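You operate a simulated robot arm through the tools that you are given. There is no shell and no other tool. Be economical: measure what you need, move in short steps, check, and stop when the job is done.

The job below is to be done with a simulated two-armed robot. You get a single attempt, and the scene is never put back.

## Task
Open the narrow cabinet door, fetch the white tape roll and set it on the top shelf of the narrow cabinet, then shut the door. Take the silver ring and leave it on the green taped patch. Put the black tub labelled "plugs" from the open table on top of the gold plate there and the black tub that says "pegs" on top of the carton there. Put the orange block on top of the yellow carton on the long steel bench. Take the grey foam block on the top of the drawer cabinet and put it away on the low shelf of the blue rack. Stack the MID wooden block from the upper shelf of the short bench on top of the large wooden block. Do these in any order. Set down upright: black tub.

It is judged by the outcome, as a careful person would: the job done as asked, and still so three seconds after it is handed in. It fails if anything else is knocked over, pushed out of place, dropped, spilled or broken.

## Robot
Two 7-joint arms with fingered hands on one trunk, on a base that drives. Base frame: it is fixed to the floor where the robot stands at the start and does not move with it; the origin is under the middle of the robot, x ahead of it, y to its left, z up. Readings come in m, degrees, newtons and seconds.
The left shoulder is at the start at [0.064, 0.174, 1.039], the right one opposite. With the tool pointing down near the work surface each hand reaches from about 0.1 to 0.7 m from the robot's upright axis, wherever it stands, measured 20 degrees to its own side. Places, roughly: black tub [-3, -2.25, 1]; carton [-3.25, -2, 1]; green taped patch [-4.2, 0.1, 0.9]; grey foam block [-1.5, -3.25, 1]; low shelf of the blue rack [-1.1, -5.6, 0.5]; narrow cabinet door [0.6, -0.3, 1]; orange block (9x5x3 cm) [-3, -2.1, 0.9]; plate (9x9x4 cm) [-3.2, -1.9, 0.9]; silver ring (5x5x2 cm) [-3.3, -2.2, 0.9]; top shelf of the narrow cabinet [0.8, -0.4, 1.4]; white tape roll (8x7x4 cm) [-2.8, -1.8, 0.9]; wooden block [-6, -1.75, 0.5]; yellow carton [-4, -5.25, 1]. Payload 3.8 kg a hand.
The tool frame of a hand sits at the grasp point between the pads (the TCP): z along the fingers, y along the line on which they close. The tips reach 0.026 m beyond it. The gripper opens to 0.132 m. The gripper's body begins 0.073 m behind the TCP. The gripper is a hand of 3 fingers: y runs from the thumb to the fingers, the wrist lies at [0, 0, -0.224] in the tool frame.
Orientation is that of the tool frame in the base frame, as [roll, pitch, yaw] about the fixed x, y, z axes, in that order (R = Rz(yaw) Ry(pitch) Rx(roll)). With the fingers straight down and closing along the base's y, the tool's x points along the base's -x, its y along +y and its z along -z.

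## Interface
- The arms move only by the tool move_arm. It takes "left_commands", "right_commands" or both (then of equal length, played together; a hand with none holds still); each is a list that holds one entry, the list of rows, each a list of 6 numbers: the shift along the tool's x, y, z in m, then the turn, a rotation vector about the tool's x, y, z in degrees. In form: [[[dx, dy, dz, wx, wy, wz], ...]]. A call has 1 to 8 rows; each row shifts and turns the commanded pose from where the row before left it, along the tool's axes as they then stand. Rows are played at 5 a second. More than 0.05 m and 8.6 degrees between two rows, and nothing of the call is played. A pose out of reach is approached as far as the arm can. The call stops where the force on the tool passes 40 N (or 10 N more than at its start, if that is more) or the arm is blocked; 0.2 s more then pass. In this call time passes only in rows, and 0.2 s behind the last. It gives the time, the measured TCP pose, the force on the tool (base axes), the opening and the grip force at its end, in the units of the frame above (readings bear some noise), with the torque about the TCP (base axes, N m) and any sound that the robot's microphone picked up, and new pictures: "show" is both (left out), scene, wrist or none (wrist: the cameras of the hands that moved).
- Cameras (640 x 400 px; columns grow to the right, rows downward): "scene" is now at [0.1612, -0.0277, 0.9798]; the picture's right is [-0.36, -0.93, 0.00], its down [0.31, -0.12, -0.94] and it looks along [0.88, -0.34, 0.33] (base axes); focal length 255 px, centre (320, 200). "left" rides on the left gripper at [-0.062, 0.003, -0.092] in its tool frame; the picture's right is [-0.05, -1.00, 0.00], its down [0.83, -0.04, -0.55] and it looks along [0.55, -0.03, 0.83] (tool axes); focal length 230 px, centre (320, 200). "right" rides on the right gripper at [0.062, 0.003, -0.092] in its tool frame; the picture's right is [-0.05, 1.00, 0.00], its down [-0.83, -0.04, -0.56] and it looks along [-0.56, -0.03, 0.83] (tool axes); focal length 230 px, centre (320, 200). There is no depth. A picture from a camera that has moved, and an enlarged one, comes with that camera's place and axes in the base frame and with its lens.
- lift_body(by): slides the trunk up (or, below 0, down) by that many m; the arms and the scene camera ride with it, the base frame stays. It gives what a move gives, with no picture.
- drive_base(legs): drives the robot by 1 to 6 legs, each [ahead, left, turn to the left] in m, m and degrees, along the robot's own axes; the way and the turn of a leg run together, so that a leg with both is an arc; at most 1.5 m and 180 degrees a leg. The arms and the cameras ride along, it lands a little off, and it stops where it bumps. It gives what a move gives, and a new picture of the scene camera.
- curl_fingers(finger1, finger2, thumb_bend, hand): sets how far each is bent, from 0 (flat) to 1 (curled in); at 0.3 the hand is open as for a grip, at 0.7 the pads meet at the TCP. One left out holds its place. A second passes; each finger stops where it meets its share of the squeeze, and holds until it gets a number again. It is the only way to open and close the hand. It gives what a move gives, with no picture; readings hold the bend of each and the force on the fingers (four entries, about 0 where the hand has none), thumb and palm.
- pan_tilt(pan, tilt): turns the head with the scene camera to pan (to the left, within 60 degrees either way) and tilt (down, from -29 to 69), counted from straight ahead of the robot. It gives what a move gives, and a new picture of the scene camera.
- enlarge(camera, box): a new picture of the part [left, top, right, bottom] of that camera's present view, enlarged. No time passes.
- sign_off(): hands the job in; it is judged then, once.

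Go step by step. Nothing tells you exact positions but the pictures and the camera data: compare them with the known pose of the tool, close in by small moves and look again before you grip or let go. The budget is 483 turns and 360 pictures, counting those below and the enlarged ones. Unless the task says otherwise, let go and move clear before handing in.

The tools are called after "Call:" by a JSON object that holds its "api" and its "payload". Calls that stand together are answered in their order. move_arm: Moves the arms, as the interface text tells. Its arguments: {"type":"object","properties":{"left_commands":{"type":"array","items":{"type":"array","items":{"type":"array","items":{"type":"number"}}}},"right_commands":{"type":"array","items":{"type":"array","items":{"type":"array","items":{"type":"number"}}}},"show":{"type":"string","enum":["both","scene","wrist","none"]}},"required":[]} The other tools are called the same way: lift_body (by) slides the trunk up or down; curl_fingers (finger1, finger2, thumb_bend, hand) moves the fingers one by one; drive_base (legs) drives the base; pan_tilt (pan, tilt) turns the head that bears the scene camera; enlarge (camera, box) takes an enlarged picture of a part of a camera's view; sign_off () hands the job in.

At the start:

```text
t: 0.0
left_tool_pos: [0.4371, 0.0209, 0.9999]
left_ee_rot: [179.9, 0.0, -179.8]
left_wrist_force: [-1.3, 0.1, 0.9]
left_wrist_torque: [0.0, 0.0, 0.01]
left_opening: 0.1318
left_gripper_force: 0.1
left_shape: jaw
left_bend: [0.3, 0.3, 0.3]
left_finger forces: [0.1, 0.1, 0.0, 0.0, 0.0, 0.0]
right_tool_pos: [0.3799, -0.3494, 1.0017]
right_ee_rot: [-179.9, 0.0, -180.0]
right_wrist_force: [0.4, 0.6, 0.9]
right_wrist_torque: [0.01, 0.01, -0.03]
right_opening: 0.1319
right_gripper_force: 0.1
right_shape: jaw
right_bend: [0.3, 0.3, 0.3]
right_finger forces: [0.0, 0.0, 0.1, 0.0, 0.1, 0.1]
trunk travel left (down, up): [-0.35, 0.132]
robot x, y, heading: [-0.0031, -0.0019, -0.0]
head pan, tilt: [-21.2, -19.4]
```

scene: 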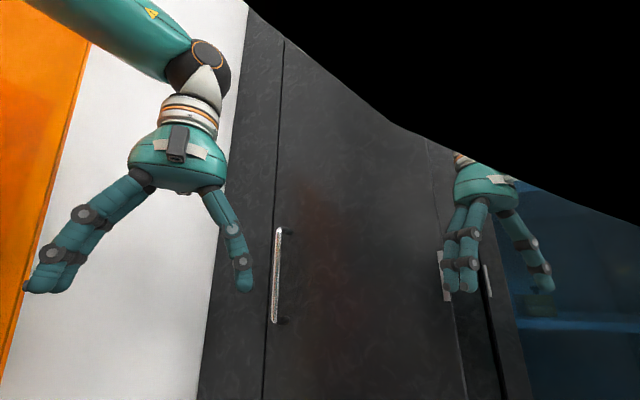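
right: 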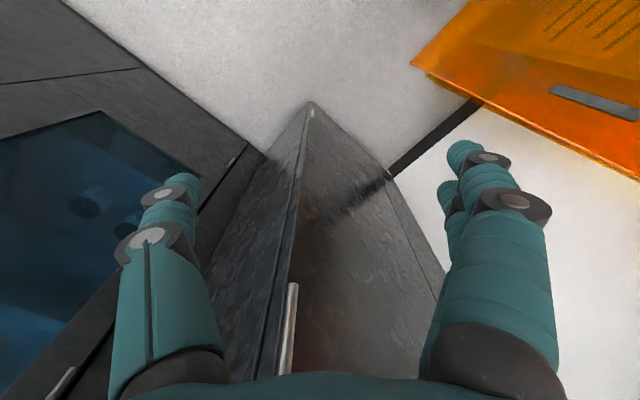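
left: 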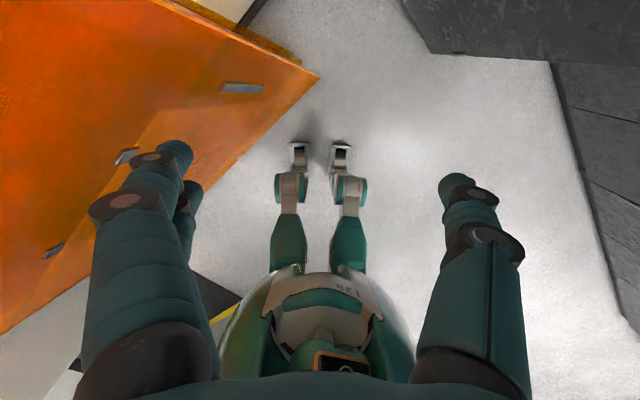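

I see a dark narrow cabinet ahead with a vertical handle, both hands in front of it. I look around with the head first to get the geometry.

Call:
{"api": "pan_tilt", "payload": {"pan": -30, "tilt": 5}}

```text
t: 0.9
left_tool_pos: [0.4384, 0.0206, 1.0004]
left_ee_rot: [-180.0, 0.1, -179.9]
left_wrist_force: [-0.3, 0.1, 0.2]
left_wrist_torque: [0.05, 0.04, 0.01]
left_opening: 0.1319
left_gripper_force: 0.1
left_shape: jaw
left_bend: [0.3, 0.3, 0.3]
left_finger forces: [0.0, 0.1, 0.0, 0.0, 0.1, 0.0]
right_tool_pos: [0.381, -0.3492, 0.9996]
right_ee_rot: [-180.0, 0.0, -180.0]
right_wrist_force: [-0.5, 0.1, 0.2]
right_wrist_torque: [-0.02, 0.0, 0.0]
right_opening: 0.1322
right_gripper_force: 0.0
right_shape: jaw
right_bend: [0.3, 0.3, 0.3]
right_finger forces: [0.0, 0.0, 0.1, 0.1, 0.1, 0.1]
trunk travel left (down, up): [-0.35, 0.132]
robot x, y, heading: [-0.0007, -0.0005, -0.3]
head pan, tilt: [-30.0, 5.0]
camera scene: at [0.1693, -0.0459, 0.9434], right [-0.5, -0.87, 0.0], down [-0.07, 0.04, -1.0], along [0.86, -0.5, -0.09], focal length 255 px, centre (320, 200)
```

scene: 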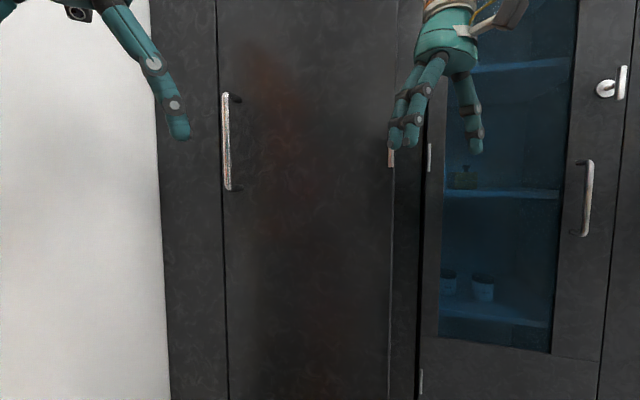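

The door hinges on its right with the handle at its left. I look the rest of the way around before driving.

Call:
{"api": "pan_tilt", "payload": {"pan": -60, "tilt": 20}}

Call:
{"api": "pan_tilt", "payload": {"pan": 40, "tilt": 20}}

```text
t: 1.8
left_tool_pos: [0.4386, 0.0213, 0.9994]
left_ee_rot: [-180.0, 0.0, -179.9]
left_wrist_force: [-0.5, 0.0, 0.2]
left_wrist_torque: [0.01, 0.01, -0.01]
left_opening: 0.1319
left_gripper_force: 0.0
left_shape: jaw
left_bend: [0.3, 0.3, 0.3]
left_finger forces: [0.0, 0.1, 0.0, 0.0, 0.1, 0.1]
right_tool_pos: [0.3803, -0.3495, 0.9999]
right_ee_rot: [179.9, 0.0, -180.0]
right_wrist_force: [-1.0, 0.0, -0.5]
right_wrist_torque: [0.0, -0.01, -0.01]
right_opening: 0.132
right_gripper_force: 0.0
right_shape: jaw
right_bend: [0.3, 0.3, 0.3]
right_finger forces: [0.0, 0.0, 0.0, 0.0, 0.1, 0.1]
trunk travel left (down, up): [-0.35, 0.132]
robot x, y, heading: [0.0017, -0.0022, 0.0]
head pan, tilt: [-60.0, 20.0]
camera scene: at [0.1364, -0.0806, 0.9191], right [-0.87, -0.5, 0.0], down [-0.17, 0.3, -0.94], along [0.47, -0.81, -0.34], focal length 255 px, centre (320, 200)
```

scene: 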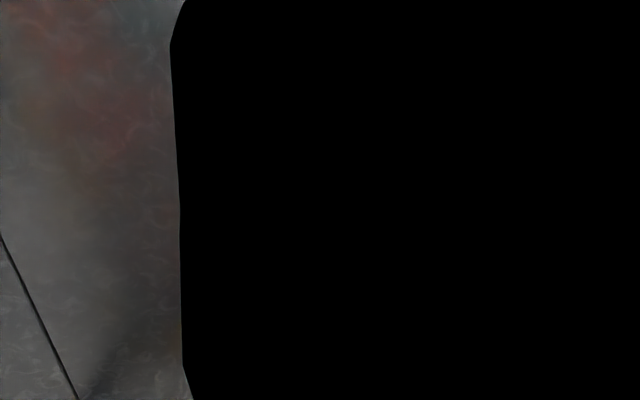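

```text
t: 3.6
left_tool_pos: [0.4392, 0.0212, 0.9996]
left_ee_rot: [179.9, 0.1, -180.0]
left_wrist_force: [0.2, -0.6, 0.6]
left_wrist_torque: [0.0, -0.01, 0.02]
left_opening: 0.132
left_gripper_force: 0.0
left_shape: jaw
left_bend: [0.3, 0.3, 0.3]
left_finger forces: [0.1, 0.0, 0.0, 0.1, 0.0, 0.0]
right_tool_pos: [0.3801, -0.3496, 1.0003]
right_ee_rot: [-180.0, -0.1, 180.0]
right_wrist_force: [0.1, 0.3, 0.4]
right_wrist_torque: [0.0, 0.02, -0.01]
right_opening: 0.132
right_gripper_force: 0.0
right_shape: jaw
right_bend: [0.3, 0.3, 0.3]
right_finger forces: [0.1, 0.0, 0.0, 0.0, 0.1, 0.0]
trunk travel left (down, up): [-0.35, 0.132]
robot x, y, heading: [0.0002, 0.0017, 0.1]
head pan, tilt: [40.0, 20.0]
camera scene: at [0.1611, 0.0598, 0.919], right [0.64, -0.77, 0.0], down [-0.26, -0.22, -0.94], along [0.72, 0.6, -0.34], focal length 255 px, centre (320, 200)
```

scene: 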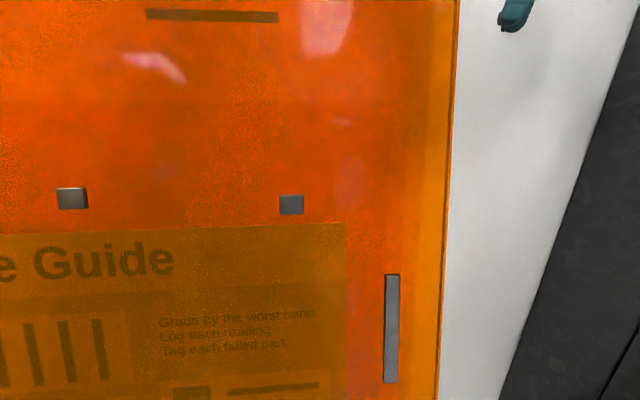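

A translucent orange panel stands close ahead-left, so I back off before turning towards the work area.

Call:
{"api": "drive_base", "payload": {"legs": [[-0.5, 0, 0], [0, 0, -100]]}}

```text
t: 5.8
left_tool_pos: [0.1337, 0.0388, 0.9891]
left_ee_rot: [180.0, -1.3, -178.9]
left_wrist_force: [0.3, 0.7, 0.4]
left_wrist_torque: [0.0, 0.02, 0.0]
left_opening: 0.1319
left_gripper_force: 0.1
left_shape: jaw
left_bend: [0.3, 0.3, 0.3]
left_finger forces: [0.0, 0.0, 0.1, 0.0, 0.0, 0.1]
right_tool_pos: [0.0786, -0.3333, 0.9941]
right_ee_rot: [-179.9, -1.1, -179.3]
right_wrist_force: [-0.4, -0.2, 0.0]
right_wrist_torque: [0.0, 0.0, 0.0]
right_opening: 0.1318
right_gripper_force: 0.0
right_shape: jaw
right_bend: [0.3, 0.3, 0.3]
right_finger forces: [0.1, 0.1, 0.1, 0.1, 0.0, 0.0]
trunk travel left (down, up): [-0.35, 0.132]
robot x, y, heading: [-0.3263, 0.0072, 0.8]
head pan, tilt: [40.0, 20.0]
stopped in leg 1: the robot was blocked; the commanded pose is now the measured one
camera scene: at [-0.1474, 0.0739, 0.9154], right [0.65, -0.76, -0.01], down [-0.28, -0.23, -0.93], along [0.7, 0.61, -0.36], focal length 255 px, centre (320, 200)
```

scene: 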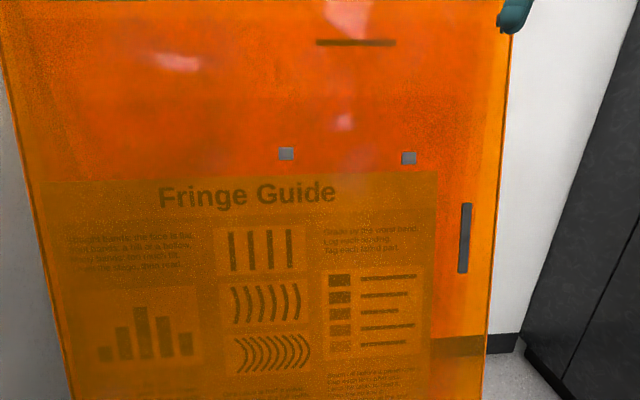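

Something behind stopped me; I ease forward and turn in place to look behind me.

Call:
{"api": "drive_base", "payload": {"legs": [[0.12, 0, 0], [0, 0, -70]]}}

```text
t: 6.6
left_tool_pos: [0.1296, 0.041, 0.9939]
left_ee_rot: [-180.0, -0.8, -179.0]
left_wrist_force: [0.5, -0.1, 0.6]
left_wrist_torque: [-0.02, 0.01, 0.0]
left_opening: 0.1317
left_gripper_force: 0.1
left_shape: jaw
left_bend: [0.3, 0.3, 0.3]
left_finger forces: [0.0, 0.0, 0.1, 0.0, 0.0, 0.0]
right_tool_pos: [0.0768, -0.3314, 0.9977]
right_ee_rot: [-180.0, -0.5, -179.4]
right_wrist_force: [-0.3, -0.4, 0.6]
right_wrist_torque: [-0.04, -0.02, -0.02]
right_opening: 0.1318
right_gripper_force: 0.0
right_shape: jaw
right_bend: [0.3, 0.3, 0.3]
right_finger forces: [0.0, 0.0, 0.0, 0.0, 0.0, 0.1]
trunk travel left (down, up): [-0.35, 0.132]
robot x, y, heading: [-0.3194, 0.0099, 1.0]
head pan, tilt: [40.0, 20.0]
stopped in leg 1: the robot was blocked; the commanded pose is now the measured one
camera scene: at [-0.1501, 0.0747, 0.9173], right [0.65, -0.76, 0.0], down [-0.27, -0.23, -0.94], along [0.71, 0.61, -0.35], focal length 255 px, centre (320, 200)
```

scene: 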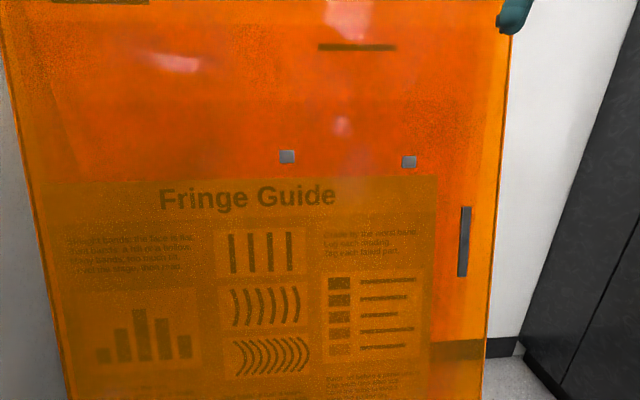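

It still reports contact; I try once more ahead with a small step.

Call:
{"api": "drive_base", "payload": {"legs": [[0.1, 0, 0]]}}

```text
t: 7.7
left_tool_pos: [0.2173, 0.0394, 0.998]
left_ee_rot: [179.9, -0.2, -179.0]
left_wrist_force: [0.5, -1.0, -0.2]
left_wrist_torque: [0.0, -0.02, -0.01]
left_opening: 0.1319
left_gripper_force: 0.1
left_shape: jaw
left_bend: [0.3, 0.3, 0.3]
left_finger forces: [0.1, 0.1, 0.2, 0.1, 0.0, 0.1]
right_tool_pos: [0.1619, -0.3329, 0.9988]
right_ee_rot: [-180.0, 0.0, -179.4]
right_wrist_force: [-0.7, 0.0, 0.7]
right_wrist_torque: [0.06, 0.06, 0.0]
right_opening: 0.1319
right_gripper_force: 0.1
right_shape: jaw
right_bend: [0.3, 0.3, 0.3]
right_finger forces: [0.0, 0.1, 0.0, 0.1, 0.0, 0.0]
trunk travel left (down, up): [-0.35, 0.132]
robot x, y, heading: [-0.2199, 0.0096, 0.7]
head pan, tilt: [40.0, 20.0]
camera scene: at [-0.0621, 0.0735, 0.9189], right [0.65, -0.76, 0.0], down [-0.26, -0.22, -0.94], along [0.71, 0.61, -0.34], focal length 255 px, centre (320, 200)
```

scene: 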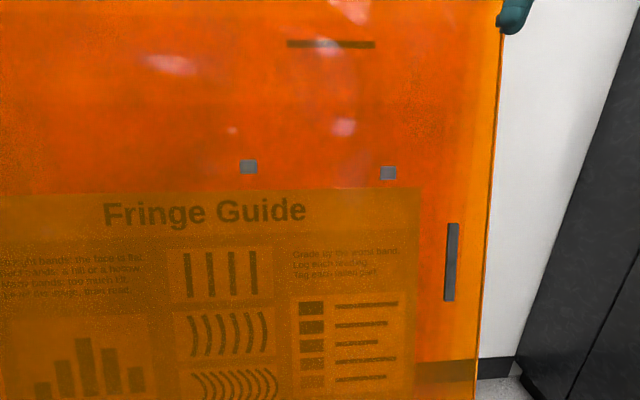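

Free now. I turn right stepwise and look.

Call:
{"api": "drive_base", "payload": {"legs": [[0, 0, -50]]}}

Call:
{"api": "pan_tilt", "payload": {"pan": -35, "tilt": 25}}

```text
t: 10.4
left_tool_pos: [0.0771, -0.3102, 0.9987]
left_ee_rot: [-180.0, -0.1, 130.4]
left_wrist_force: [0.4, -0.4, 0.6]
left_wrist_torque: [-0.03, -0.02, 0.0]
left_opening: 0.1317
left_gripper_force: 0.1
left_shape: jaw
left_bend: [0.3, 0.3, 0.3]
left_finger forces: [0.0, 0.0, 0.0, 0.0, 0.1, 0.0]
right_tool_pos: [-0.2459, -0.5046, 0.9991]
right_ee_rot: [180.0, 0.1, 130.0]
right_wrist_force: [-0.1, 0.2, 0.1]
right_wrist_torque: [0.03, -0.02, -0.01]
right_opening: 0.1318
right_gripper_force: 0.0
right_shape: jaw
right_bend: [0.3, 0.3, 0.3]
right_finger forces: [0.1, 0.0, 0.0, 0.0, 0.1, 0.0]
trunk travel left (down, up): [-0.35, 0.132]
robot x, y, heading: [-0.2232, 0.0138, -50.1]
head pan, tilt: [40.0, 20.0]
camera scene: at [-0.0739, -0.0743, 0.919], right [-0.17, -0.98, 0.0], down [-0.34, 0.06, -0.94], along [0.93, -0.16, -0.34], focal length 255 px, centre (320, 200)
```

scene: 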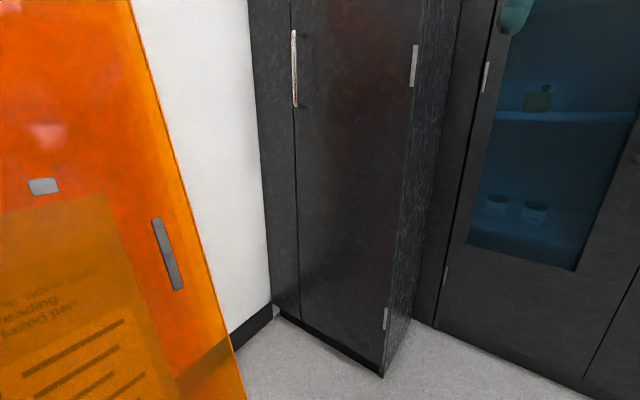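

```text
t: 11.8
left_tool_pos: [0.0767, -0.3095, 0.9989]
left_ee_rot: [179.8, -0.1, 130.5]
left_wrist_force: [-0.1, 0.2, -0.4]
left_wrist_torque: [-0.01, 0.0, 0.01]
left_opening: 0.1316
left_gripper_force: 0.0
left_shape: jaw
left_bend: [0.3, 0.3, 0.3]
left_finger forces: [0.0, 0.1, 0.0, 0.0, 0.0, 0.0]
right_tool_pos: [-0.2468, -0.5047, 0.999]
right_ee_rot: [-180.0, 0.1, 130.0]
right_wrist_force: [0.2, -0.9, 0.1]
right_wrist_torque: [-0.03, -0.03, -0.03]
right_opening: 0.1317
right_gripper_force: 0.1
right_shape: jaw
right_bend: [0.3, 0.3, 0.3]
right_finger forces: [0.0, 0.0, 0.0, 0.0, 0.0, 0.0]
trunk travel left (down, up): [-0.35, 0.132]
robot x, y, heading: [-0.2221, 0.0113, -49.8]
head pan, tilt: [-35.0, 25.0]
camera scene: at [-0.1574, -0.15, 0.9109], right [-1.0, -0.09, 0.0], down [-0.04, 0.42, -0.91], along [0.08, -0.9, -0.42], focal length 255 px, centre (320, 200)
```

scene: 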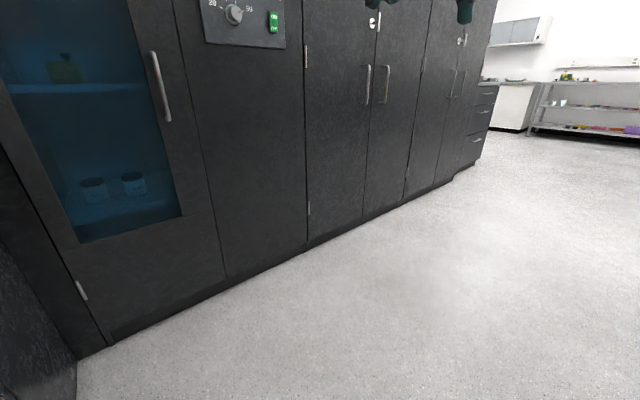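

The narrow cabinet face runs from about (0.53,-0.40) to (0.91,-0.04) on the floor, facing the room diagonally. I keep turning to see the room.

Call:
{"api": "drive_base", "payload": {"legs": [[0, 0, -60]]}}

Call:
{"api": "pan_tilt", "payload": {"pan": -30, "tilt": 15}}

```text
t: 13.6
left_tool_pos: [-0.0611, -0.4069, 0.9956]
left_ee_rot: [179.9, -0.5, 108.6]
left_wrist_force: [0.7, -0.4, -1.0]
left_wrist_torque: [0.02, 0.01, -0.02]
left_opening: 0.1321
left_gripper_force: 0.0
left_shape: jaw
left_bend: [0.3, 0.3, 0.3]
left_finger forces: [0.1, 0.0, 0.0, 0.1, 0.0, 0.1]
right_tool_pos: [-0.4306, -0.47, 0.9977]
right_ee_rot: [-179.9, 0.1, 108.3]
right_wrist_force: [0.4, -0.6, 0.2]
right_wrist_torque: [0.02, -0.03, 0.0]
right_opening: 0.132
right_gripper_force: 0.1
right_shape: jaw
right_bend: [0.3, 0.3, 0.3]
right_finger forces: [0.0, 0.0, 0.0, 0.1, 0.0, 0.0]
trunk travel left (down, up): [-0.35, 0.132]
robot x, y, heading: [-0.224, 0.0079, -71.6]
head pan, tilt: [-35.0, 25.0]
stopped in leg 1: the robot was blocked; the commanded pose is now the measured one
camera scene: at [-0.2187, -0.172, 0.9096], right [-0.96, 0.29, 0.0], down [0.12, 0.41, -0.9], along [-0.26, -0.87, -0.43], focal length 255 px, centre (320, 200)
```

scene: 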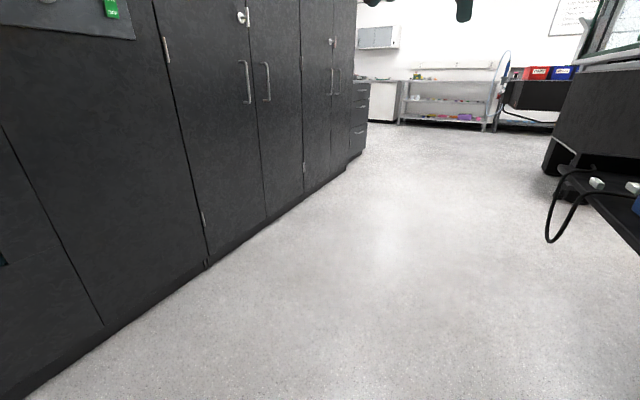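

```text
t: 14.3
left_tool_pos: [-0.0621, -0.4087, 0.9955]
left_ee_rot: [179.9, -0.6, 108.4]
left_wrist_force: [-0.7, 0.5, 0.6]
left_wrist_torque: [0.0, 0.0, 0.02]
left_opening: 0.1315
left_gripper_force: 0.1
left_shape: jaw
left_bend: [0.3, 0.3, 0.3]
left_finger forces: [0.0, 0.0, 0.0, 0.0, 0.0, 0.0]
right_tool_pos: [-0.432, -0.4693, 0.9982]
right_ee_rot: [-179.9, -0.2, 108.1]
right_wrist_force: [-0.2, 0.2, 0.9]
right_wrist_torque: [0.03, 0.01, -0.02]
right_opening: 0.1319
right_gripper_force: 0.0
right_shape: jaw
right_bend: [0.3, 0.3, 0.3]
right_finger forces: [0.1, 0.1, 0.0, 0.0, 0.1, 0.0]
trunk travel left (down, up): [-0.35, 0.132]
robot x, y, heading: [-0.2218, 0.0116, -71.8]
head pan, tilt: [-30.0, 15.0]
camera scene: at [-0.2113, -0.176, 0.9254], right [-0.98, 0.2, 0.01], down [0.05, 0.26, -0.96], along [-0.2, -0.94, -0.27], focal length 255 px, centre (320, 200)
```

scene: 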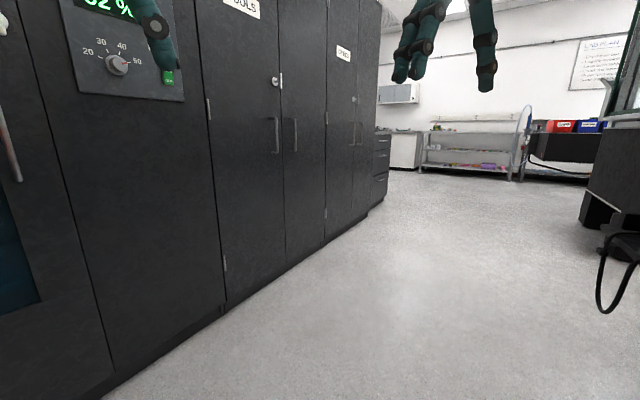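

The corridor runs between the tall cabinets (along the 45° line) and a big bench behind me; my rear touched that bench. I go forward a bit towards the cabinets then turn along the corridor.

Call:
{"api": "drive_base", "payload": {"legs": [[0.25, 0, 0]]}}

Call:
{"api": "drive_base", "payload": {"legs": [[0, 0, -63]]}}

```text
t: 16.1
left_tool_pos: [0.0104, -0.628, 0.9998]
left_ee_rot: [179.9, -0.1, 108.3]
left_wrist_force: [-0.9, -0.3, 0.5]
left_wrist_torque: [0.01, -0.02, 0.01]
left_opening: 0.132
left_gripper_force: 0.0
left_shape: jaw
left_bend: [0.3, 0.3, 0.3]
left_finger forces: [0.0, 0.0, 0.0, 0.0, 0.1, 0.1]
right_tool_pos: [-0.3603, -0.6891, 1.001]
right_ee_rot: [-179.9, 0.3, 108.2]
right_wrist_force: [0.9, 0.4, -0.1]
right_wrist_torque: [0.01, -0.01, 0.0]
right_opening: 0.1319
right_gripper_force: 0.1
right_shape: jaw
right_bend: [0.3, 0.3, 0.3]
right_finger forces: [0.0, 0.0, 0.0, 0.1, 0.0, 0.0]
trunk travel left (down, up): [-0.35, 0.132]
robot x, y, heading: [-0.1467, -0.2196, -71.9]
head pan, tilt: [-30.0, 15.0]
camera scene: at [-0.1395, -0.3968, 0.9271], right [-0.98, 0.2, 0.0], down [0.05, 0.25, -0.97], along [-0.2, -0.95, -0.26], focal length 255 px, centre (320, 200)
```

scene: 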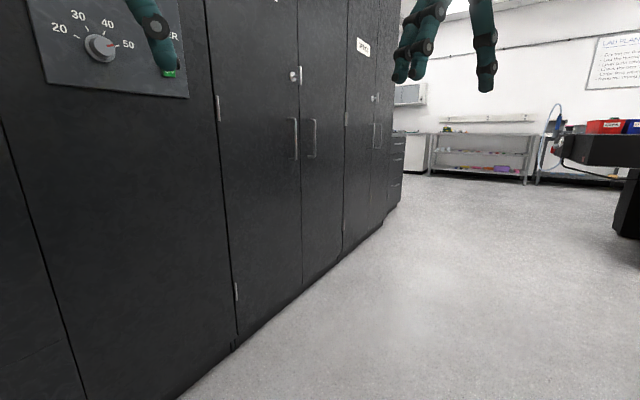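

```text
t: 18.2
left_tool_pos: [-0.2291, -0.6759, 0.9918]
left_ee_rot: [-179.6, -0.9, 75.6]
left_wrist_force: [0.8, 0.3, -0.7]
left_wrist_torque: [-0.06, -0.01, 0.02]
left_opening: 0.1321
left_gripper_force: 0.1
left_shape: jaw
left_bend: [0.3, 0.3, 0.3]
left_finger forces: [0.0, 0.0, 0.0, 0.0, 0.0, 0.0]
right_tool_pos: [-0.571, -0.5266, 1.0018]
right_ee_rot: [-179.5, 0.2, 75.7]
right_wrist_force: [1.0, -0.3, -0.2]
right_wrist_torque: [-0.01, 0.0, 0.02]
right_opening: 0.1321
right_gripper_force: 0.0
right_shape: jaw
right_bend: [0.3, 0.3, 0.3]
right_finger forces: [0.0, 0.0, 0.1, 0.0, 0.0, 0.0]
trunk travel left (down, up): [-0.35, 0.132]
robot x, y, heading: [-0.1429, -0.2285, -105.0]
head pan, tilt: [-30.0, 15.0]
stopped in leg 1: the robot was blocked; the commanded pose is now the measured one
camera scene: at [-0.2296, -0.399, 0.925], right [-0.71, 0.7, 0.02], down [0.18, 0.2, -0.96], along [-0.68, -0.68, -0.27], focal length 255 px, centre (320, 200)
```

scene: 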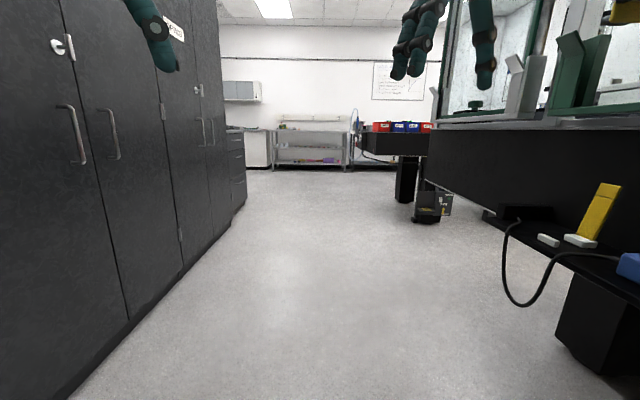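

Still blocked by something I cannot see; the left wrist camera looks back at the robot, so I use it.

Call:
{"api": "enlarge", "payload": {"camera": "left", "box": [0, 0, 640, 400]}}

Call:
{"api": "enlarge", "payload": {"camera": "right", "box": [0, 0, 640, 400]}}

```text
1.00 times, centred on (320, 200) of left (not enlarged: the box is as wide or as high as the picture)
camera zoom: at [-0.2399, -0.7379, 1.084], right [-0.98, 0.2, 0.01], down [0.17, 0.8, 0.57], along [0.11, 0.56, -0.82], focal length 230 px, centre (320, 200)
```

zoom: 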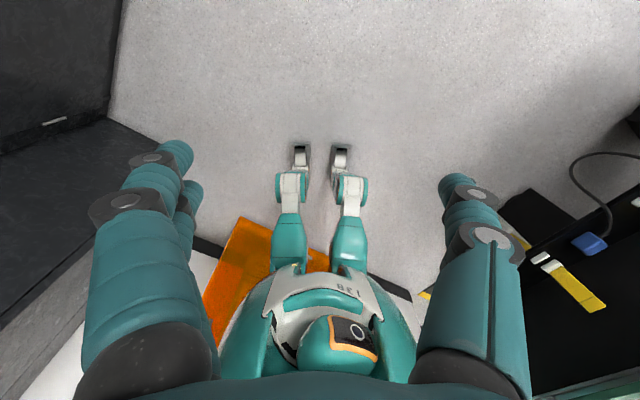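

```text
1.00 times, centred on (320, 200) of right (not enlarged: the box is as wide or as high as the picture)
camera zoom: at [-0.5525, -0.4662, 1.0944], right [0.96, -0.3, -0.01], down [-0.24, -0.79, 0.56], along [-0.17, -0.53, -0.83], focal length 230 px, centre (320, 200)
```

zoom: 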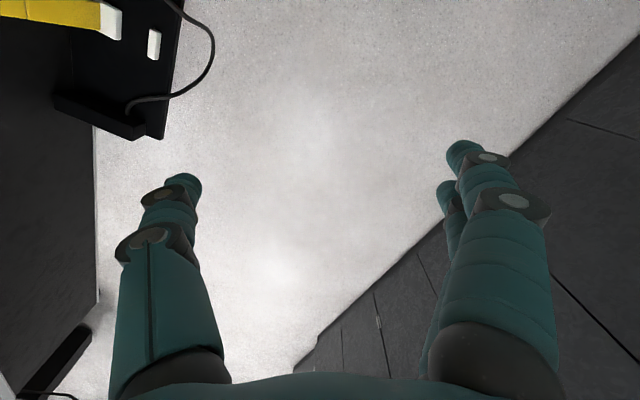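

The bench has a protruding tray at about z 0.55 close on my right rear; that is the obstacle. I shift towards the cabinets, then turn.

Call:
{"api": "drive_base", "payload": {"legs": [[0.17, 0.28, 0]]}}

Call:
{"api": "drive_base", "payload": {"legs": [[0, 0, -30]]}}

```text
t: 21.3
left_tool_pos: [-0.0204, -0.8939, 0.9981]
left_ee_rot: [179.7, -0.1, 74.5]
left_wrist_force: [0.1, 0.2, 0.5]
left_wrist_torque: [-0.04, -0.03, 0.0]
left_opening: 0.1322
left_gripper_force: 0.1
left_shape: jaw
left_bend: [0.3, 0.3, 0.3]
left_finger forces: [0.0, 0.0, 0.0, 0.0, 0.0, 0.0]
right_tool_pos: [-0.36, -0.7389, 1.0041]
right_ee_rot: [179.9, 0.8, 74.6]
right_wrist_force: [0.6, -0.4, -1.1]
right_wrist_torque: [0.01, -0.03, 0.01]
right_opening: 0.1321
right_gripper_force: 0.1
right_shape: jaw
right_bend: [0.3, 0.3, 0.3]
right_finger forces: [0.0, 0.0, 0.0, 0.0, 0.0, 0.1]
trunk travel left (down, up): [-0.35, 0.132]
robot x, y, heading: [0.0757, -0.4648, -105.8]
head pan, tilt: [-30.0, 15.0]
camera scene: at [-0.015, -0.6182, 0.9271], right [-0.7, 0.72, 0.0], down [0.19, 0.18, -0.97], along [-0.69, -0.67, -0.26], focal length 255 px, centre (320, 200)
```

scene: 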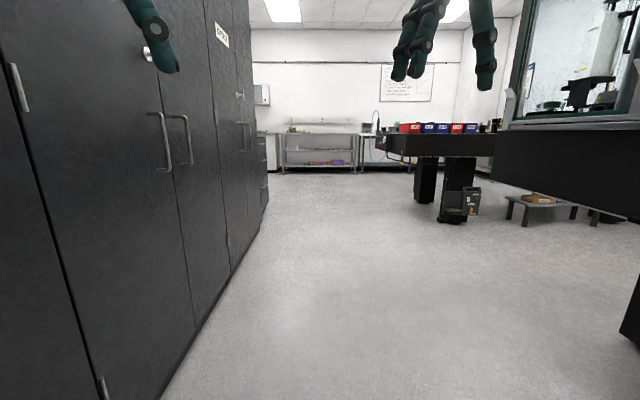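

```text
t: 23.1
left_tool_pos: [-0.2202, -0.7875, 0.9972]
left_ee_rot: [179.7, -0.2, 44.6]
left_wrist_force: [-0.1, 0.5, -0.1]
left_wrist_torque: [0.0, -0.05, 0.0]
left_opening: 0.1319
left_gripper_force: 0.1
left_shape: jaw
left_bend: [0.3, 0.3, 0.3]
left_finger forces: [0.0, 0.0, 0.0, 0.0, 0.0, 0.0]
right_tool_pos: [-0.4379, -0.4825, 1.0026]
right_ee_rot: [180.0, 0.8, 44.6]
right_wrist_force: [0.0, -0.5, -0.2]
right_wrist_torque: [-0.06, 0.01, -0.02]
right_opening: 0.1319
right_gripper_force: 0.0
right_shape: jaw
right_bend: [0.3, 0.3, 0.3]
right_finger forces: [0.0, 0.1, 0.0, 0.1, 0.0, 0.0]
trunk travel left (down, up): [-0.35, 0.132]
robot x, y, heading: [0.0774, -0.4651, -135.7]
head pan, tilt: [-30.0, 15.0]
camera scene: at [-0.0793, -0.552, 0.9272], right [-0.25, 0.97, 0.0], down [0.25, 0.06, -0.97], along [-0.94, -0.24, -0.26], focal length 255 px, centre (320, 200)
```

scene: 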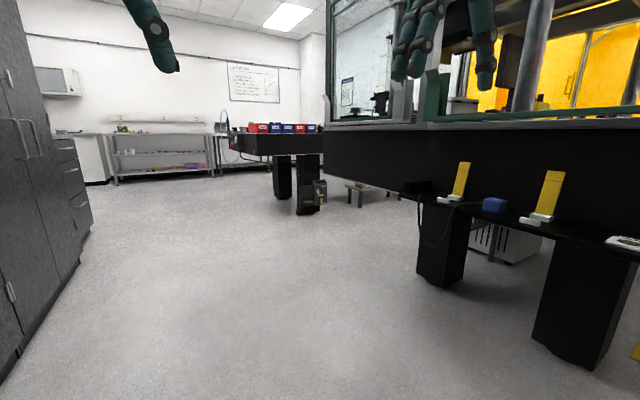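

The corridor is clear now. The open black table with bins is down the corridor on the right. I drive forward.

Call:
{"api": "drive_base", "payload": {"legs": [[1.4, 0, 0]]}}

```text
t: 30.0
left_tool_pos: [-1.2256, -1.7336, 0.9989]
left_ee_rot: [179.9, -0.2, 43.3]
left_wrist_force: [-0.5, 0.3, 0.8]
left_wrist_torque: [0.01, 0.03, -0.03]
left_opening: 0.132
left_gripper_force: 0.0
left_shape: jaw
left_bend: [0.3, 0.3, 0.3]
left_finger forces: [0.0, 0.1, 0.0, 0.0, 0.0, 0.1]
right_tool_pos: [-1.4335, -1.4251, 1.0034]
right_ee_rot: [-180.0, 0.8, 43.4]
right_wrist_force: [-0.1, 0.2, 0.6]
right_wrist_torque: [-0.01, -0.01, -0.02]
right_opening: 0.1319
right_gripper_force: 0.0
right_shape: jaw
right_bend: [0.3, 0.3, 0.3]
right_finger forces: [0.1, 0.0, 0.1, 0.0, 0.0, 0.0]
trunk travel left (down, up): [-0.35, 0.132]
robot x, y, heading: [-0.9189, -1.419, -137.0]
head pan, tilt: [-30.0, 15.0]
camera scene: at [-1.0779, -1.5017, 0.9271], right [-0.23, 0.97, 0.0], down [0.25, 0.06, -0.97], along [-0.94, -0.22, -0.26], focal length 255 px, centre (320, 200)
```

scene: 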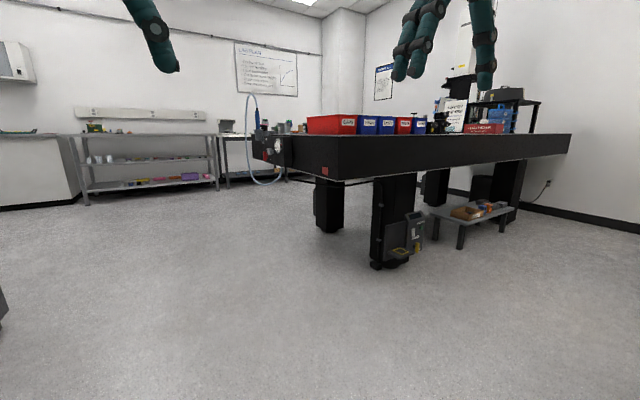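

The black table is now ahead-right; its near short end holds the items. I raise the trunk for a better view and drive further along.

Call:
{"api": "lift_body", "payload": {"by": 0.13}}

Call:
{"api": "drive_base", "payload": {"legs": [[1.2, 0.15, 0]]}}

```text
t: 31.6
left_tool_pos: [-1.2247, -1.735, 1.1264]
left_ee_rot: [179.9, -0.4, 43.3]
left_wrist_force: [0.0, -0.1, -0.8]
left_wrist_torque: [0.01, 0.0, 0.0]
left_opening: 0.1319
left_gripper_force: 0.0
left_shape: jaw
left_bend: [0.3, 0.3, 0.3]
left_finger forces: [0.0, 0.1, 0.0, 0.0, 0.0, 0.0]
right_tool_pos: [-1.4351, -1.4241, 1.1324]
right_ee_rot: [179.9, 0.8, 43.3]
right_wrist_force: [0.2, -1.0, -0.4]
right_wrist_torque: [0.04, 0.01, 0.03]
right_opening: 0.1317
right_gripper_force: 0.0
right_shape: jaw
right_bend: [0.3, 0.3, 0.3]
right_finger forces: [0.1, 0.0, 0.0, 0.0, 0.1, 0.1]
trunk travel left (down, up): [-0.48, 0.002]
robot x, y, heading: [-0.9218, -1.4182, -136.9]
head pan, tilt: [-30.0, 15.0]
```

```text
t: 37.6
left_tool_pos: [-1.9819, -2.6432, 1.1283]
left_ee_rot: [179.9, -0.2, 43.4]
left_wrist_force: [-0.6, -0.3, 0.7]
left_wrist_torque: [0.0, 0.02, -0.01]
left_opening: 0.1318
left_gripper_force: 0.0
left_shape: jaw
left_bend: [0.3, 0.3, 0.3]
left_finger forces: [0.1, 0.0, 0.0, 0.0, 0.0, 0.0]
right_tool_pos: [-2.1922, -2.3333, 1.1333]
right_ee_rot: [-180.0, 0.8, 43.2]
right_wrist_force: [0.8, 0.5, 0.3]
right_wrist_torque: [0.04, 0.01, -0.02]
right_opening: 0.1319
right_gripper_force: 0.0
right_shape: jaw
right_bend: [0.3, 0.3, 0.3]
right_finger forces: [0.0, 0.1, 0.0, 0.0, 0.0, 0.0]
trunk travel left (down, up): [-0.48, 0.002]
robot x, y, heading: [-1.6738, -2.326, -136.8]
head pan, tilt: [-30.0, 15.0]
camera scene: at [-1.8472, -2.422, 1.0929], right [-0.22, 0.97, 0.0], down [0.25, 0.06, -0.97], along [-0.94, -0.22, -0.26], focal length 255 px, centre (320, 200)
```

scene: 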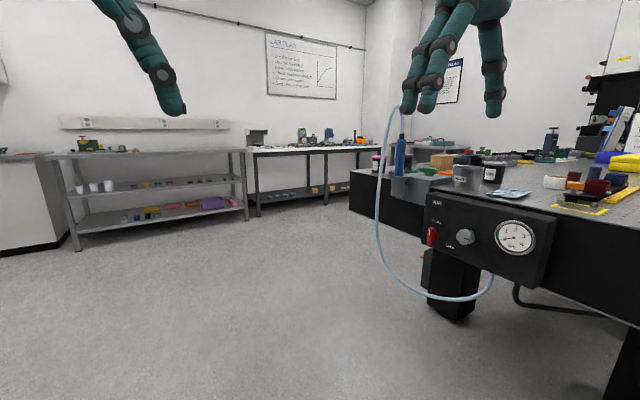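

I can see the items on the table end (tubs, ring, etc.) and a hose hanging at its end. I go on, then turn right to face the table end.

Call:
{"api": "drive_base", "payload": {"legs": [[0.65, 0, 0], [0, 0, -88]]}}

Call:
{"api": "pan_tilt", "payload": {"pan": 0, "tilt": 30}}

```text
t: 45.0
left_tool_pos: [-2.4664, -2.4647, 1.1287]
left_ee_rot: [179.9, -0.1, -45.8]
left_wrist_force: [0.4, 0.5, 0.2]
left_wrist_torque: [0.03, 0.0, -0.02]
left_opening: 0.1319
left_gripper_force: 0.1
left_shape: jaw
left_bend: [0.3, 0.3, 0.3]
left_finger forces: [0.0, 0.0, 0.0, 0.0, 0.0, 0.1]
right_tool_pos: [-2.1605, -2.2502, 1.133]
right_ee_rot: [-179.9, 0.7, -46.0]
right_wrist_force: [-0.2, 0.9, 0.1]
right_wrist_torque: [0.05, -0.02, 0.01]
right_opening: 0.1321
right_gripper_force: 0.1
right_shape: jaw
right_bend: [0.3, 0.3, 0.3]
right_finger forces: [0.0, 0.0, 0.0, 0.0, 0.0, 0.0]
trunk travel left (down, up): [-0.48, 0.002]
robot x, y, heading: [-2.1491, -2.7653, 134.0]
head pan, tilt: [-30.0, 15.0]
camera scene: at [-2.2467, -2.5978, 1.0928], right [0.97, 0.24, 0.0], down [0.06, -0.25, -0.97], along [-0.23, 0.94, -0.26], focal length 255 px, centre (320, 200)
```

scene: 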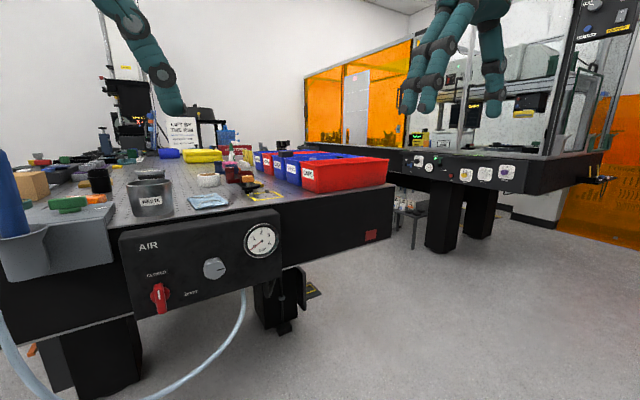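

```text
t: 45.9
left_tool_pos: [-2.4678, -2.4644, 1.1287]
left_ee_rot: [179.8, -0.2, -45.9]
left_wrist_force: [0.0, -0.4, -0.6]
left_wrist_torque: [-0.02, -0.01, -0.01]
left_opening: 0.1318
left_gripper_force: 0.1
left_shape: jaw
left_bend: [0.3, 0.3, 0.3]
left_finger forces: [0.0, 0.0, 0.0, 0.0, 0.0, 0.0]
right_tool_pos: [-2.1613, -2.2518, 1.1333]
right_ee_rot: [-180.0, 0.7, -45.9]
right_wrist_force: [0.1, 0.2, 0.4]
right_wrist_torque: [-0.02, 0.0, 0.01]
right_opening: 0.1319
right_gripper_force: 0.0
right_shape: jaw
right_bend: [0.3, 0.3, 0.3]
right_finger forces: [0.0, 0.0, 0.0, 0.0, 0.1, 0.1]
trunk travel left (down, up): [-0.48, 0.002]
robot x, y, heading: [-2.1445, -2.7649, 133.7]
head pan, tilt: [0.0, 30.0]
camera scene: at [-2.287, -2.6232, 1.0686], right [0.72, 0.69, 0.0], down [0.35, -0.36, -0.87], along [-0.6, 0.63, -0.5], focal length 255 px, centre (320, 200)
```

scene: 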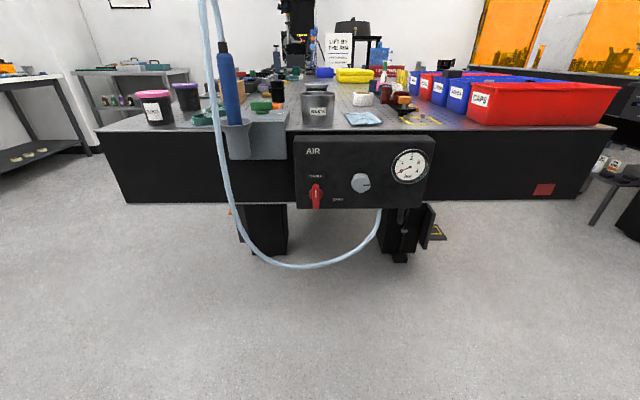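

I face the table end. I enlarge the crowded table-top to identify items.

Call:
{"api": "enlarge", "payload": {"camera": "scene", "box": [120, 50, 320, 150]}}

Call:
{"api": "enlarge", "payload": {"camera": "scene", "box": [260, 50, 460, 150]}}

```text
3.20 times, centred on (220, 100) of scene
camera zoom: at [-2.287, -2.6232, 1.0686], right [0.72, 0.69, 0.0], down [0.35, -0.36, -0.87], along [-0.6, 0.63, -0.5], focal length 815 px, centre (640, 520)
```

zoom: 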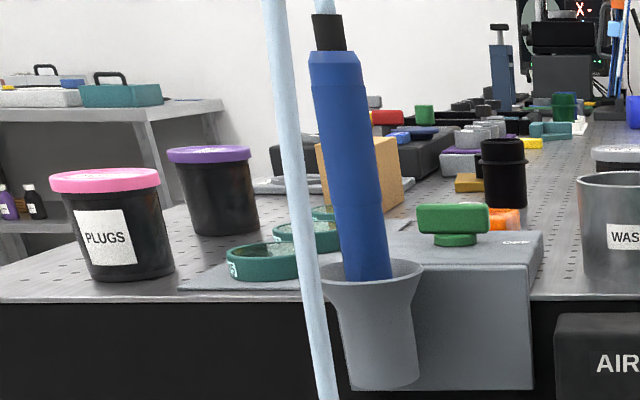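

```text
3.20 times, centred on (360, 100) of scene
camera zoom: at [-2.287, -2.6232, 1.0686], right [0.72, 0.69, 0.0], down [0.35, -0.36, -0.87], along [-0.6, 0.63, -0.5], focal length 815 px, centre (192, 520)
```

zoom: 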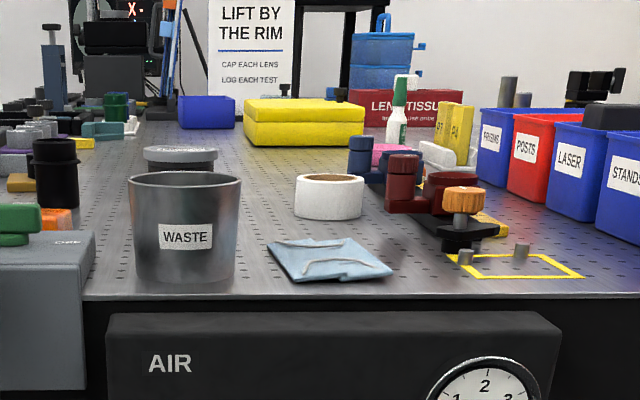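

The layout: the table's long axis runs at 135°, the end facing me at x−y≈−0.6, far long edge at x+y≈−5.7. The tubs sit by the far-left edge, so I drive round to that long side.

Call:
{"api": "drive_base", "payload": {"legs": [[0, 1.2, 0], [1.15, 0, 0], [0, 0, -89]]}}

```text
t: 65.8
left_tool_pos: [-3.5094, -2.4472, 1.1285]
left_ee_rot: [179.7, -0.2, -133.9]
left_wrist_force: [0.0, -0.3, -0.3]
left_wrist_torque: [0.01, 0.03, -0.01]
left_opening: 0.1319
left_gripper_force: 0.1
left_shape: jaw
left_bend: [0.3, 0.3, 0.3]
left_finger forces: [0.0, 0.0, 0.0, 0.1, 0.1, 0.1]
right_tool_pos: [-3.2851, -2.7476, 1.1323]
right_ee_rot: [180.0, 0.9, -134.0]
right_wrist_force: [0.0, -0.4, -0.2]
right_wrist_torque: [-0.01, -0.02, -0.02]
right_opening: 0.1319
right_gripper_force: 0.0
right_shape: jaw
right_bend: [0.3, 0.3, 0.3]
right_finger forces: [0.1, 0.0, 0.0, 0.0, 0.0, 0.1]
trunk travel left (down, up): [-0.48, 0.002]
robot x, y, heading: [-3.8028, -2.7757, 45.7]
head pan, tilt: [0.0, 30.0]
camera scene: at [-3.6639, -2.6351, 1.0686], right [0.72, -0.7, 0.0], down [-0.35, -0.36, -0.87], along [0.6, 0.62, -0.5], focal length 255 px, centre (320, 200)
```

scene: 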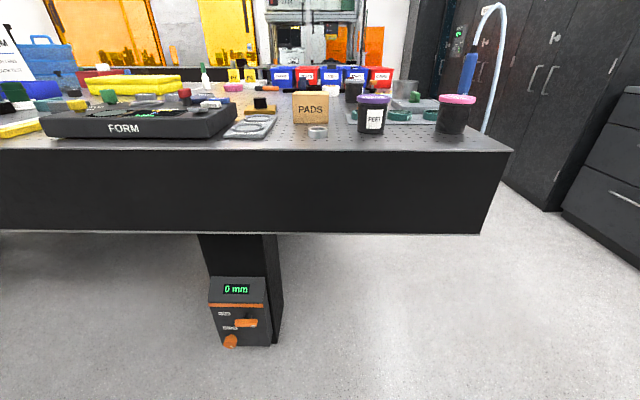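

I see the ring, the "PADS" carton, the purple-lidded tub and the pink-lidded tub. Enlarge for identification.

Call:
{"api": "enlarge", "payload": {"camera": "scene", "box": [220, 70, 380, 150]}}

Call:
{"api": "enlarge", "payload": {"camera": "scene", "box": [340, 70, 500, 150]}}

```text
4.00 times, centred on (300, 110) of scene
camera zoom: at [-3.6639, -2.6351, 1.0686], right [0.72, -0.7, 0.0], down [-0.35, -0.36, -0.87], along [0.6, 0.62, -0.5], focal length 1018 px, centre (400, 560)
```

zoom: 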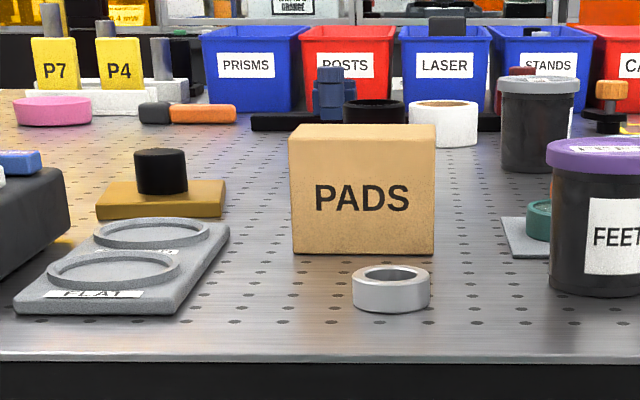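

```text
4.00 times, centred on (420, 110) of scene
camera zoom: at [-3.6639, -2.6351, 1.0686], right [0.72, -0.7, 0.0], down [-0.35, -0.36, -0.87], along [0.6, 0.62, -0.5], focal length 1018 px, centre (-80, 560)
```

zoom: 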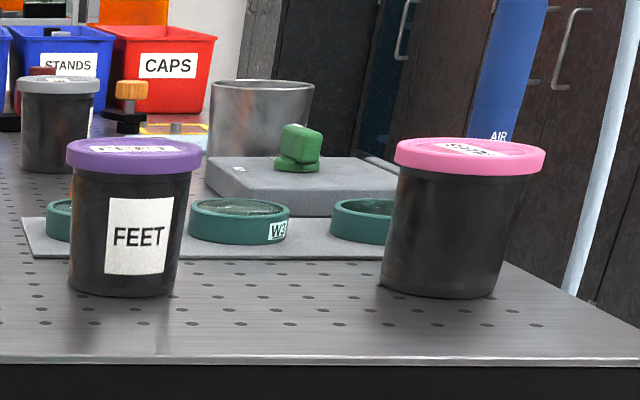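

The purple tub is FEET (not wanted); the grey-lidded tub beyond may be PEGS. The gold plate has a black thing on it; look closer.

Call:
{"api": "enlarge", "payload": {"camera": "scene", "box": [235, 90, 295, 128]}}

Call:
{"api": "enlarge", "payload": {"camera": "scene", "box": [330, 80, 390, 118]}}

```text
10.53 times, centred on (265, 109) of scene
camera zoom: at [-3.6639, -2.6351, 1.0686], right [0.72, -0.7, 0.0], down [-0.35, -0.36, -0.87], along [0.6, 0.62, -0.5], focal length 2680 px, centre (899, 1158)
```

zoom: 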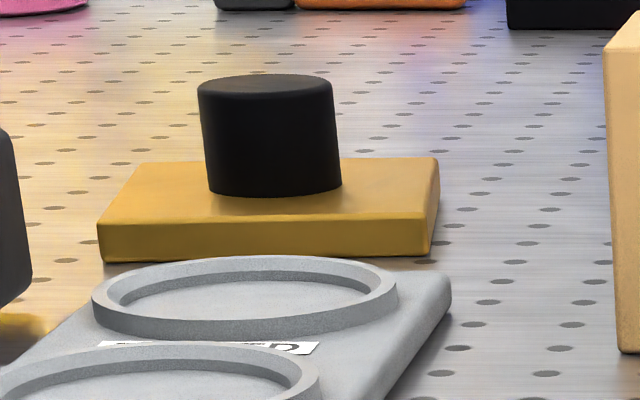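

```text
10.53 times, centred on (360, 99) of scene
camera zoom: at [-3.6639, -2.6351, 1.0686], right [0.72, -0.7, 0.0], down [-0.35, -0.36, -0.87], along [0.6, 0.62, -0.5], focal length 2680 px, centre (-101, 1263)
```

zoom: 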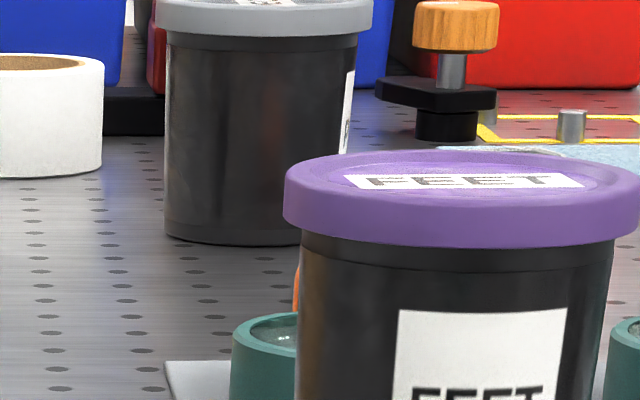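

The grey-lidded tub must be PEGS (to verify); PLUGS has the pink lid at about (-3.02,-2.42). I close in on the table edge.

Call:
{"api": "drive_base", "payload": {"legs": [[0.26, 0, 0]]}}

Call:
{"api": "pan_tilt", "payload": {"pan": -20, "tilt": 30}}

```text
t: 67.7
left_tool_pos: [-3.3277, -2.2632, 1.1291]
left_ee_rot: [179.8, -0.1, -134.3]
left_wrist_force: [-0.1, 0.2, 0.3]
left_wrist_torque: [0.0, 0.0, 0.0]
left_opening: 0.1319
left_gripper_force: 0.1
left_shape: jaw
left_bend: [0.3, 0.3, 0.3]
left_finger forces: [0.0, 0.0, 0.1, 0.0, 0.0, 0.1]
right_tool_pos: [-3.1044, -2.5643, 1.1338]
right_ee_rot: [-179.9, 0.9, -134.2]
right_wrist_force: [0.2, 0.0, -0.4]
right_wrist_torque: [0.0, 0.01, 0.01]
right_opening: 0.1321
right_gripper_force: 0.0
right_shape: jaw
right_bend: [0.3, 0.3, 0.3]
right_finger forces: [0.1, 0.1, 0.0, 0.1, 0.0, 0.0]
trunk travel left (down, up): [-0.48, 0.002]
robot x, y, heading: [-3.6197, -2.5953, 45.4]
head pan, tilt: [0.0, 30.0]
camera scene: at [-3.4815, -2.4503, 1.0688], right [0.71, -0.7, 0.0], down [-0.35, -0.36, -0.87], along [0.61, 0.62, -0.5], focal length 255 px, centre (320, 200)
```

scene: 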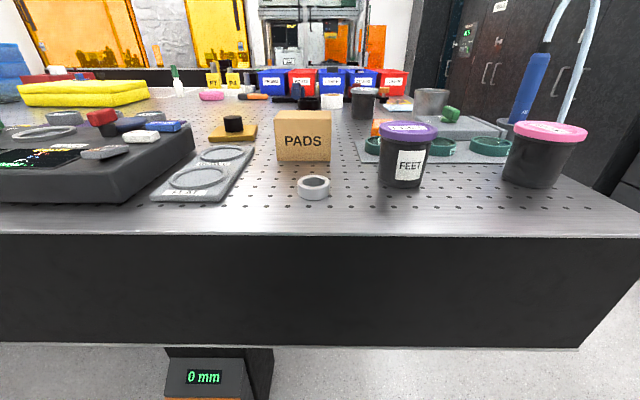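

```text
t: 68.5
left_tool_pos: [-3.3261, -2.2644, 1.1283]
left_ee_rot: [179.9, -0.1, -134.4]
left_wrist_force: [-0.7, 0.3, -0.3]
left_wrist_torque: [0.0, 0.01, -0.02]
left_opening: 0.1319
left_gripper_force: 0.0
left_shape: jaw
left_bend: [0.3, 0.3, 0.3]
left_finger forces: [0.0, 0.0, 0.0, 0.1, 0.0, 0.0]
right_tool_pos: [-3.1051, -2.5636, 1.1337]
right_ee_rot: [180.0, 0.7, -134.2]
right_wrist_force: [0.3, 0.0, 1.0]
right_wrist_torque: [-0.02, -0.03, 0.01]
right_opening: 0.1319
right_gripper_force: 0.1
right_shape: jaw
right_bend: [0.3, 0.3, 0.3]
right_finger forces: [0.0, 0.1, 0.0, 0.0, 0.0, 0.0]
trunk travel left (down, up): [-0.48, 0.002]
robot x, y, heading: [-3.6207, -2.5897, 45.3]
head pan, tilt: [-20.0, 30.0]
camera scene: at [-3.4634, -2.4759, 1.0686], right [0.43, -0.9, 0.0], down [-0.45, -0.22, -0.87], along [0.78, 0.37, -0.5], focal length 255 px, centre (320, 200)
```

scene: 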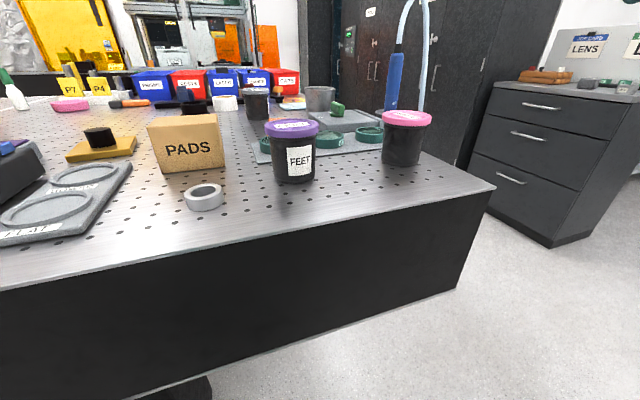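

Triangulated PLUGS lid centre at (-3.03,-2.42,0.98). I move the right hand over it.

Call:
{"api": "move_arm", "payload": {"right_commands": [[[-0.039, 0.012, 0, 0, 0, 0], [-0.039, 0.012, 0, 0, 0, 0], [-0.039, 0.012, 0, 0, 0, 0], [-0.039, 0.011, 0, 0, 0, 0], [0, 0, 0.04, 0, 0, 0]]], "show": "both"}}

```text
t: 69.7
left_tool_pos: [-3.327, -2.263, 1.1281]
left_ee_rot: [179.7, -0.2, -134.3]
left_wrist_force: [0.7, 0.6, 0.6]
left_wrist_torque: [0.02, 0.01, 0.0]
left_opening: 0.1316
left_gripper_force: 0.1
left_shape: jaw
left_bend: [0.3, 0.3, 0.3]
left_finger forces: [0.1, 0.0, 0.0, 0.0, 0.0, 0.1]
right_tool_pos: [-3.0476, -2.4649, 1.0914]
right_ee_rot: [179.9, 0.8, -134.3]
right_wrist_force: [0.2, -0.3, -0.1]
right_wrist_torque: [0.0, 0.03, 0.0]
right_opening: 0.1323
right_gripper_force: 0.1
right_shape: jaw
right_bend: [0.3, 0.3, 0.3]
right_finger forces: [0.0, 0.1, 0.0, 0.1, 0.1, 0.0]
right hand out of reach, approached as far as the arm can: row 3, 4
trunk travel left (down, up): [-0.48, 0.002]
robot x, y, heading: [-3.6185, -2.5957, 45.5]
head pan, tilt: [-20.0, 30.0]
camera scene: at [-3.4625, -2.476, 1.0684], right [0.43, -0.9, 0.0], down [-0.45, -0.21, -0.87], along [0.78, 0.37, -0.5], focal length 255 px, centre (320, 200)
camera right: at [-3.0939, -2.5068, 1.1846], right [-0.68, 0.73, 0.0], down [0.61, 0.56, 0.57], along [0.42, 0.39, -0.82], focal length 230 px, centre (320, 200)
```

scene: 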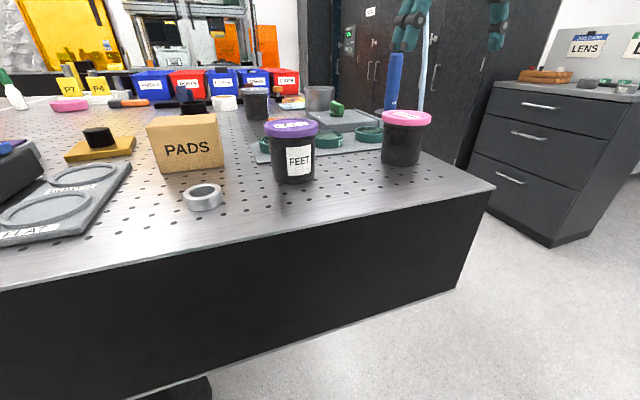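
right: 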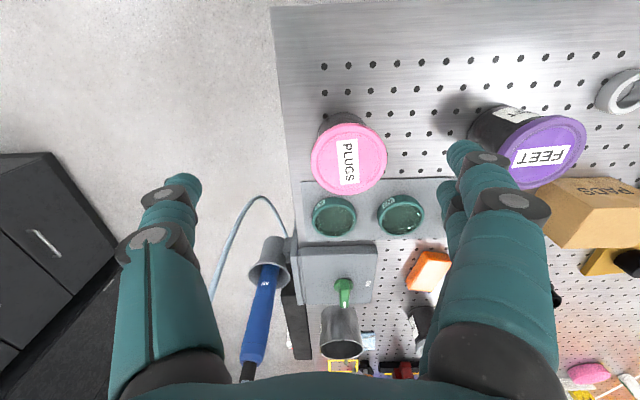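

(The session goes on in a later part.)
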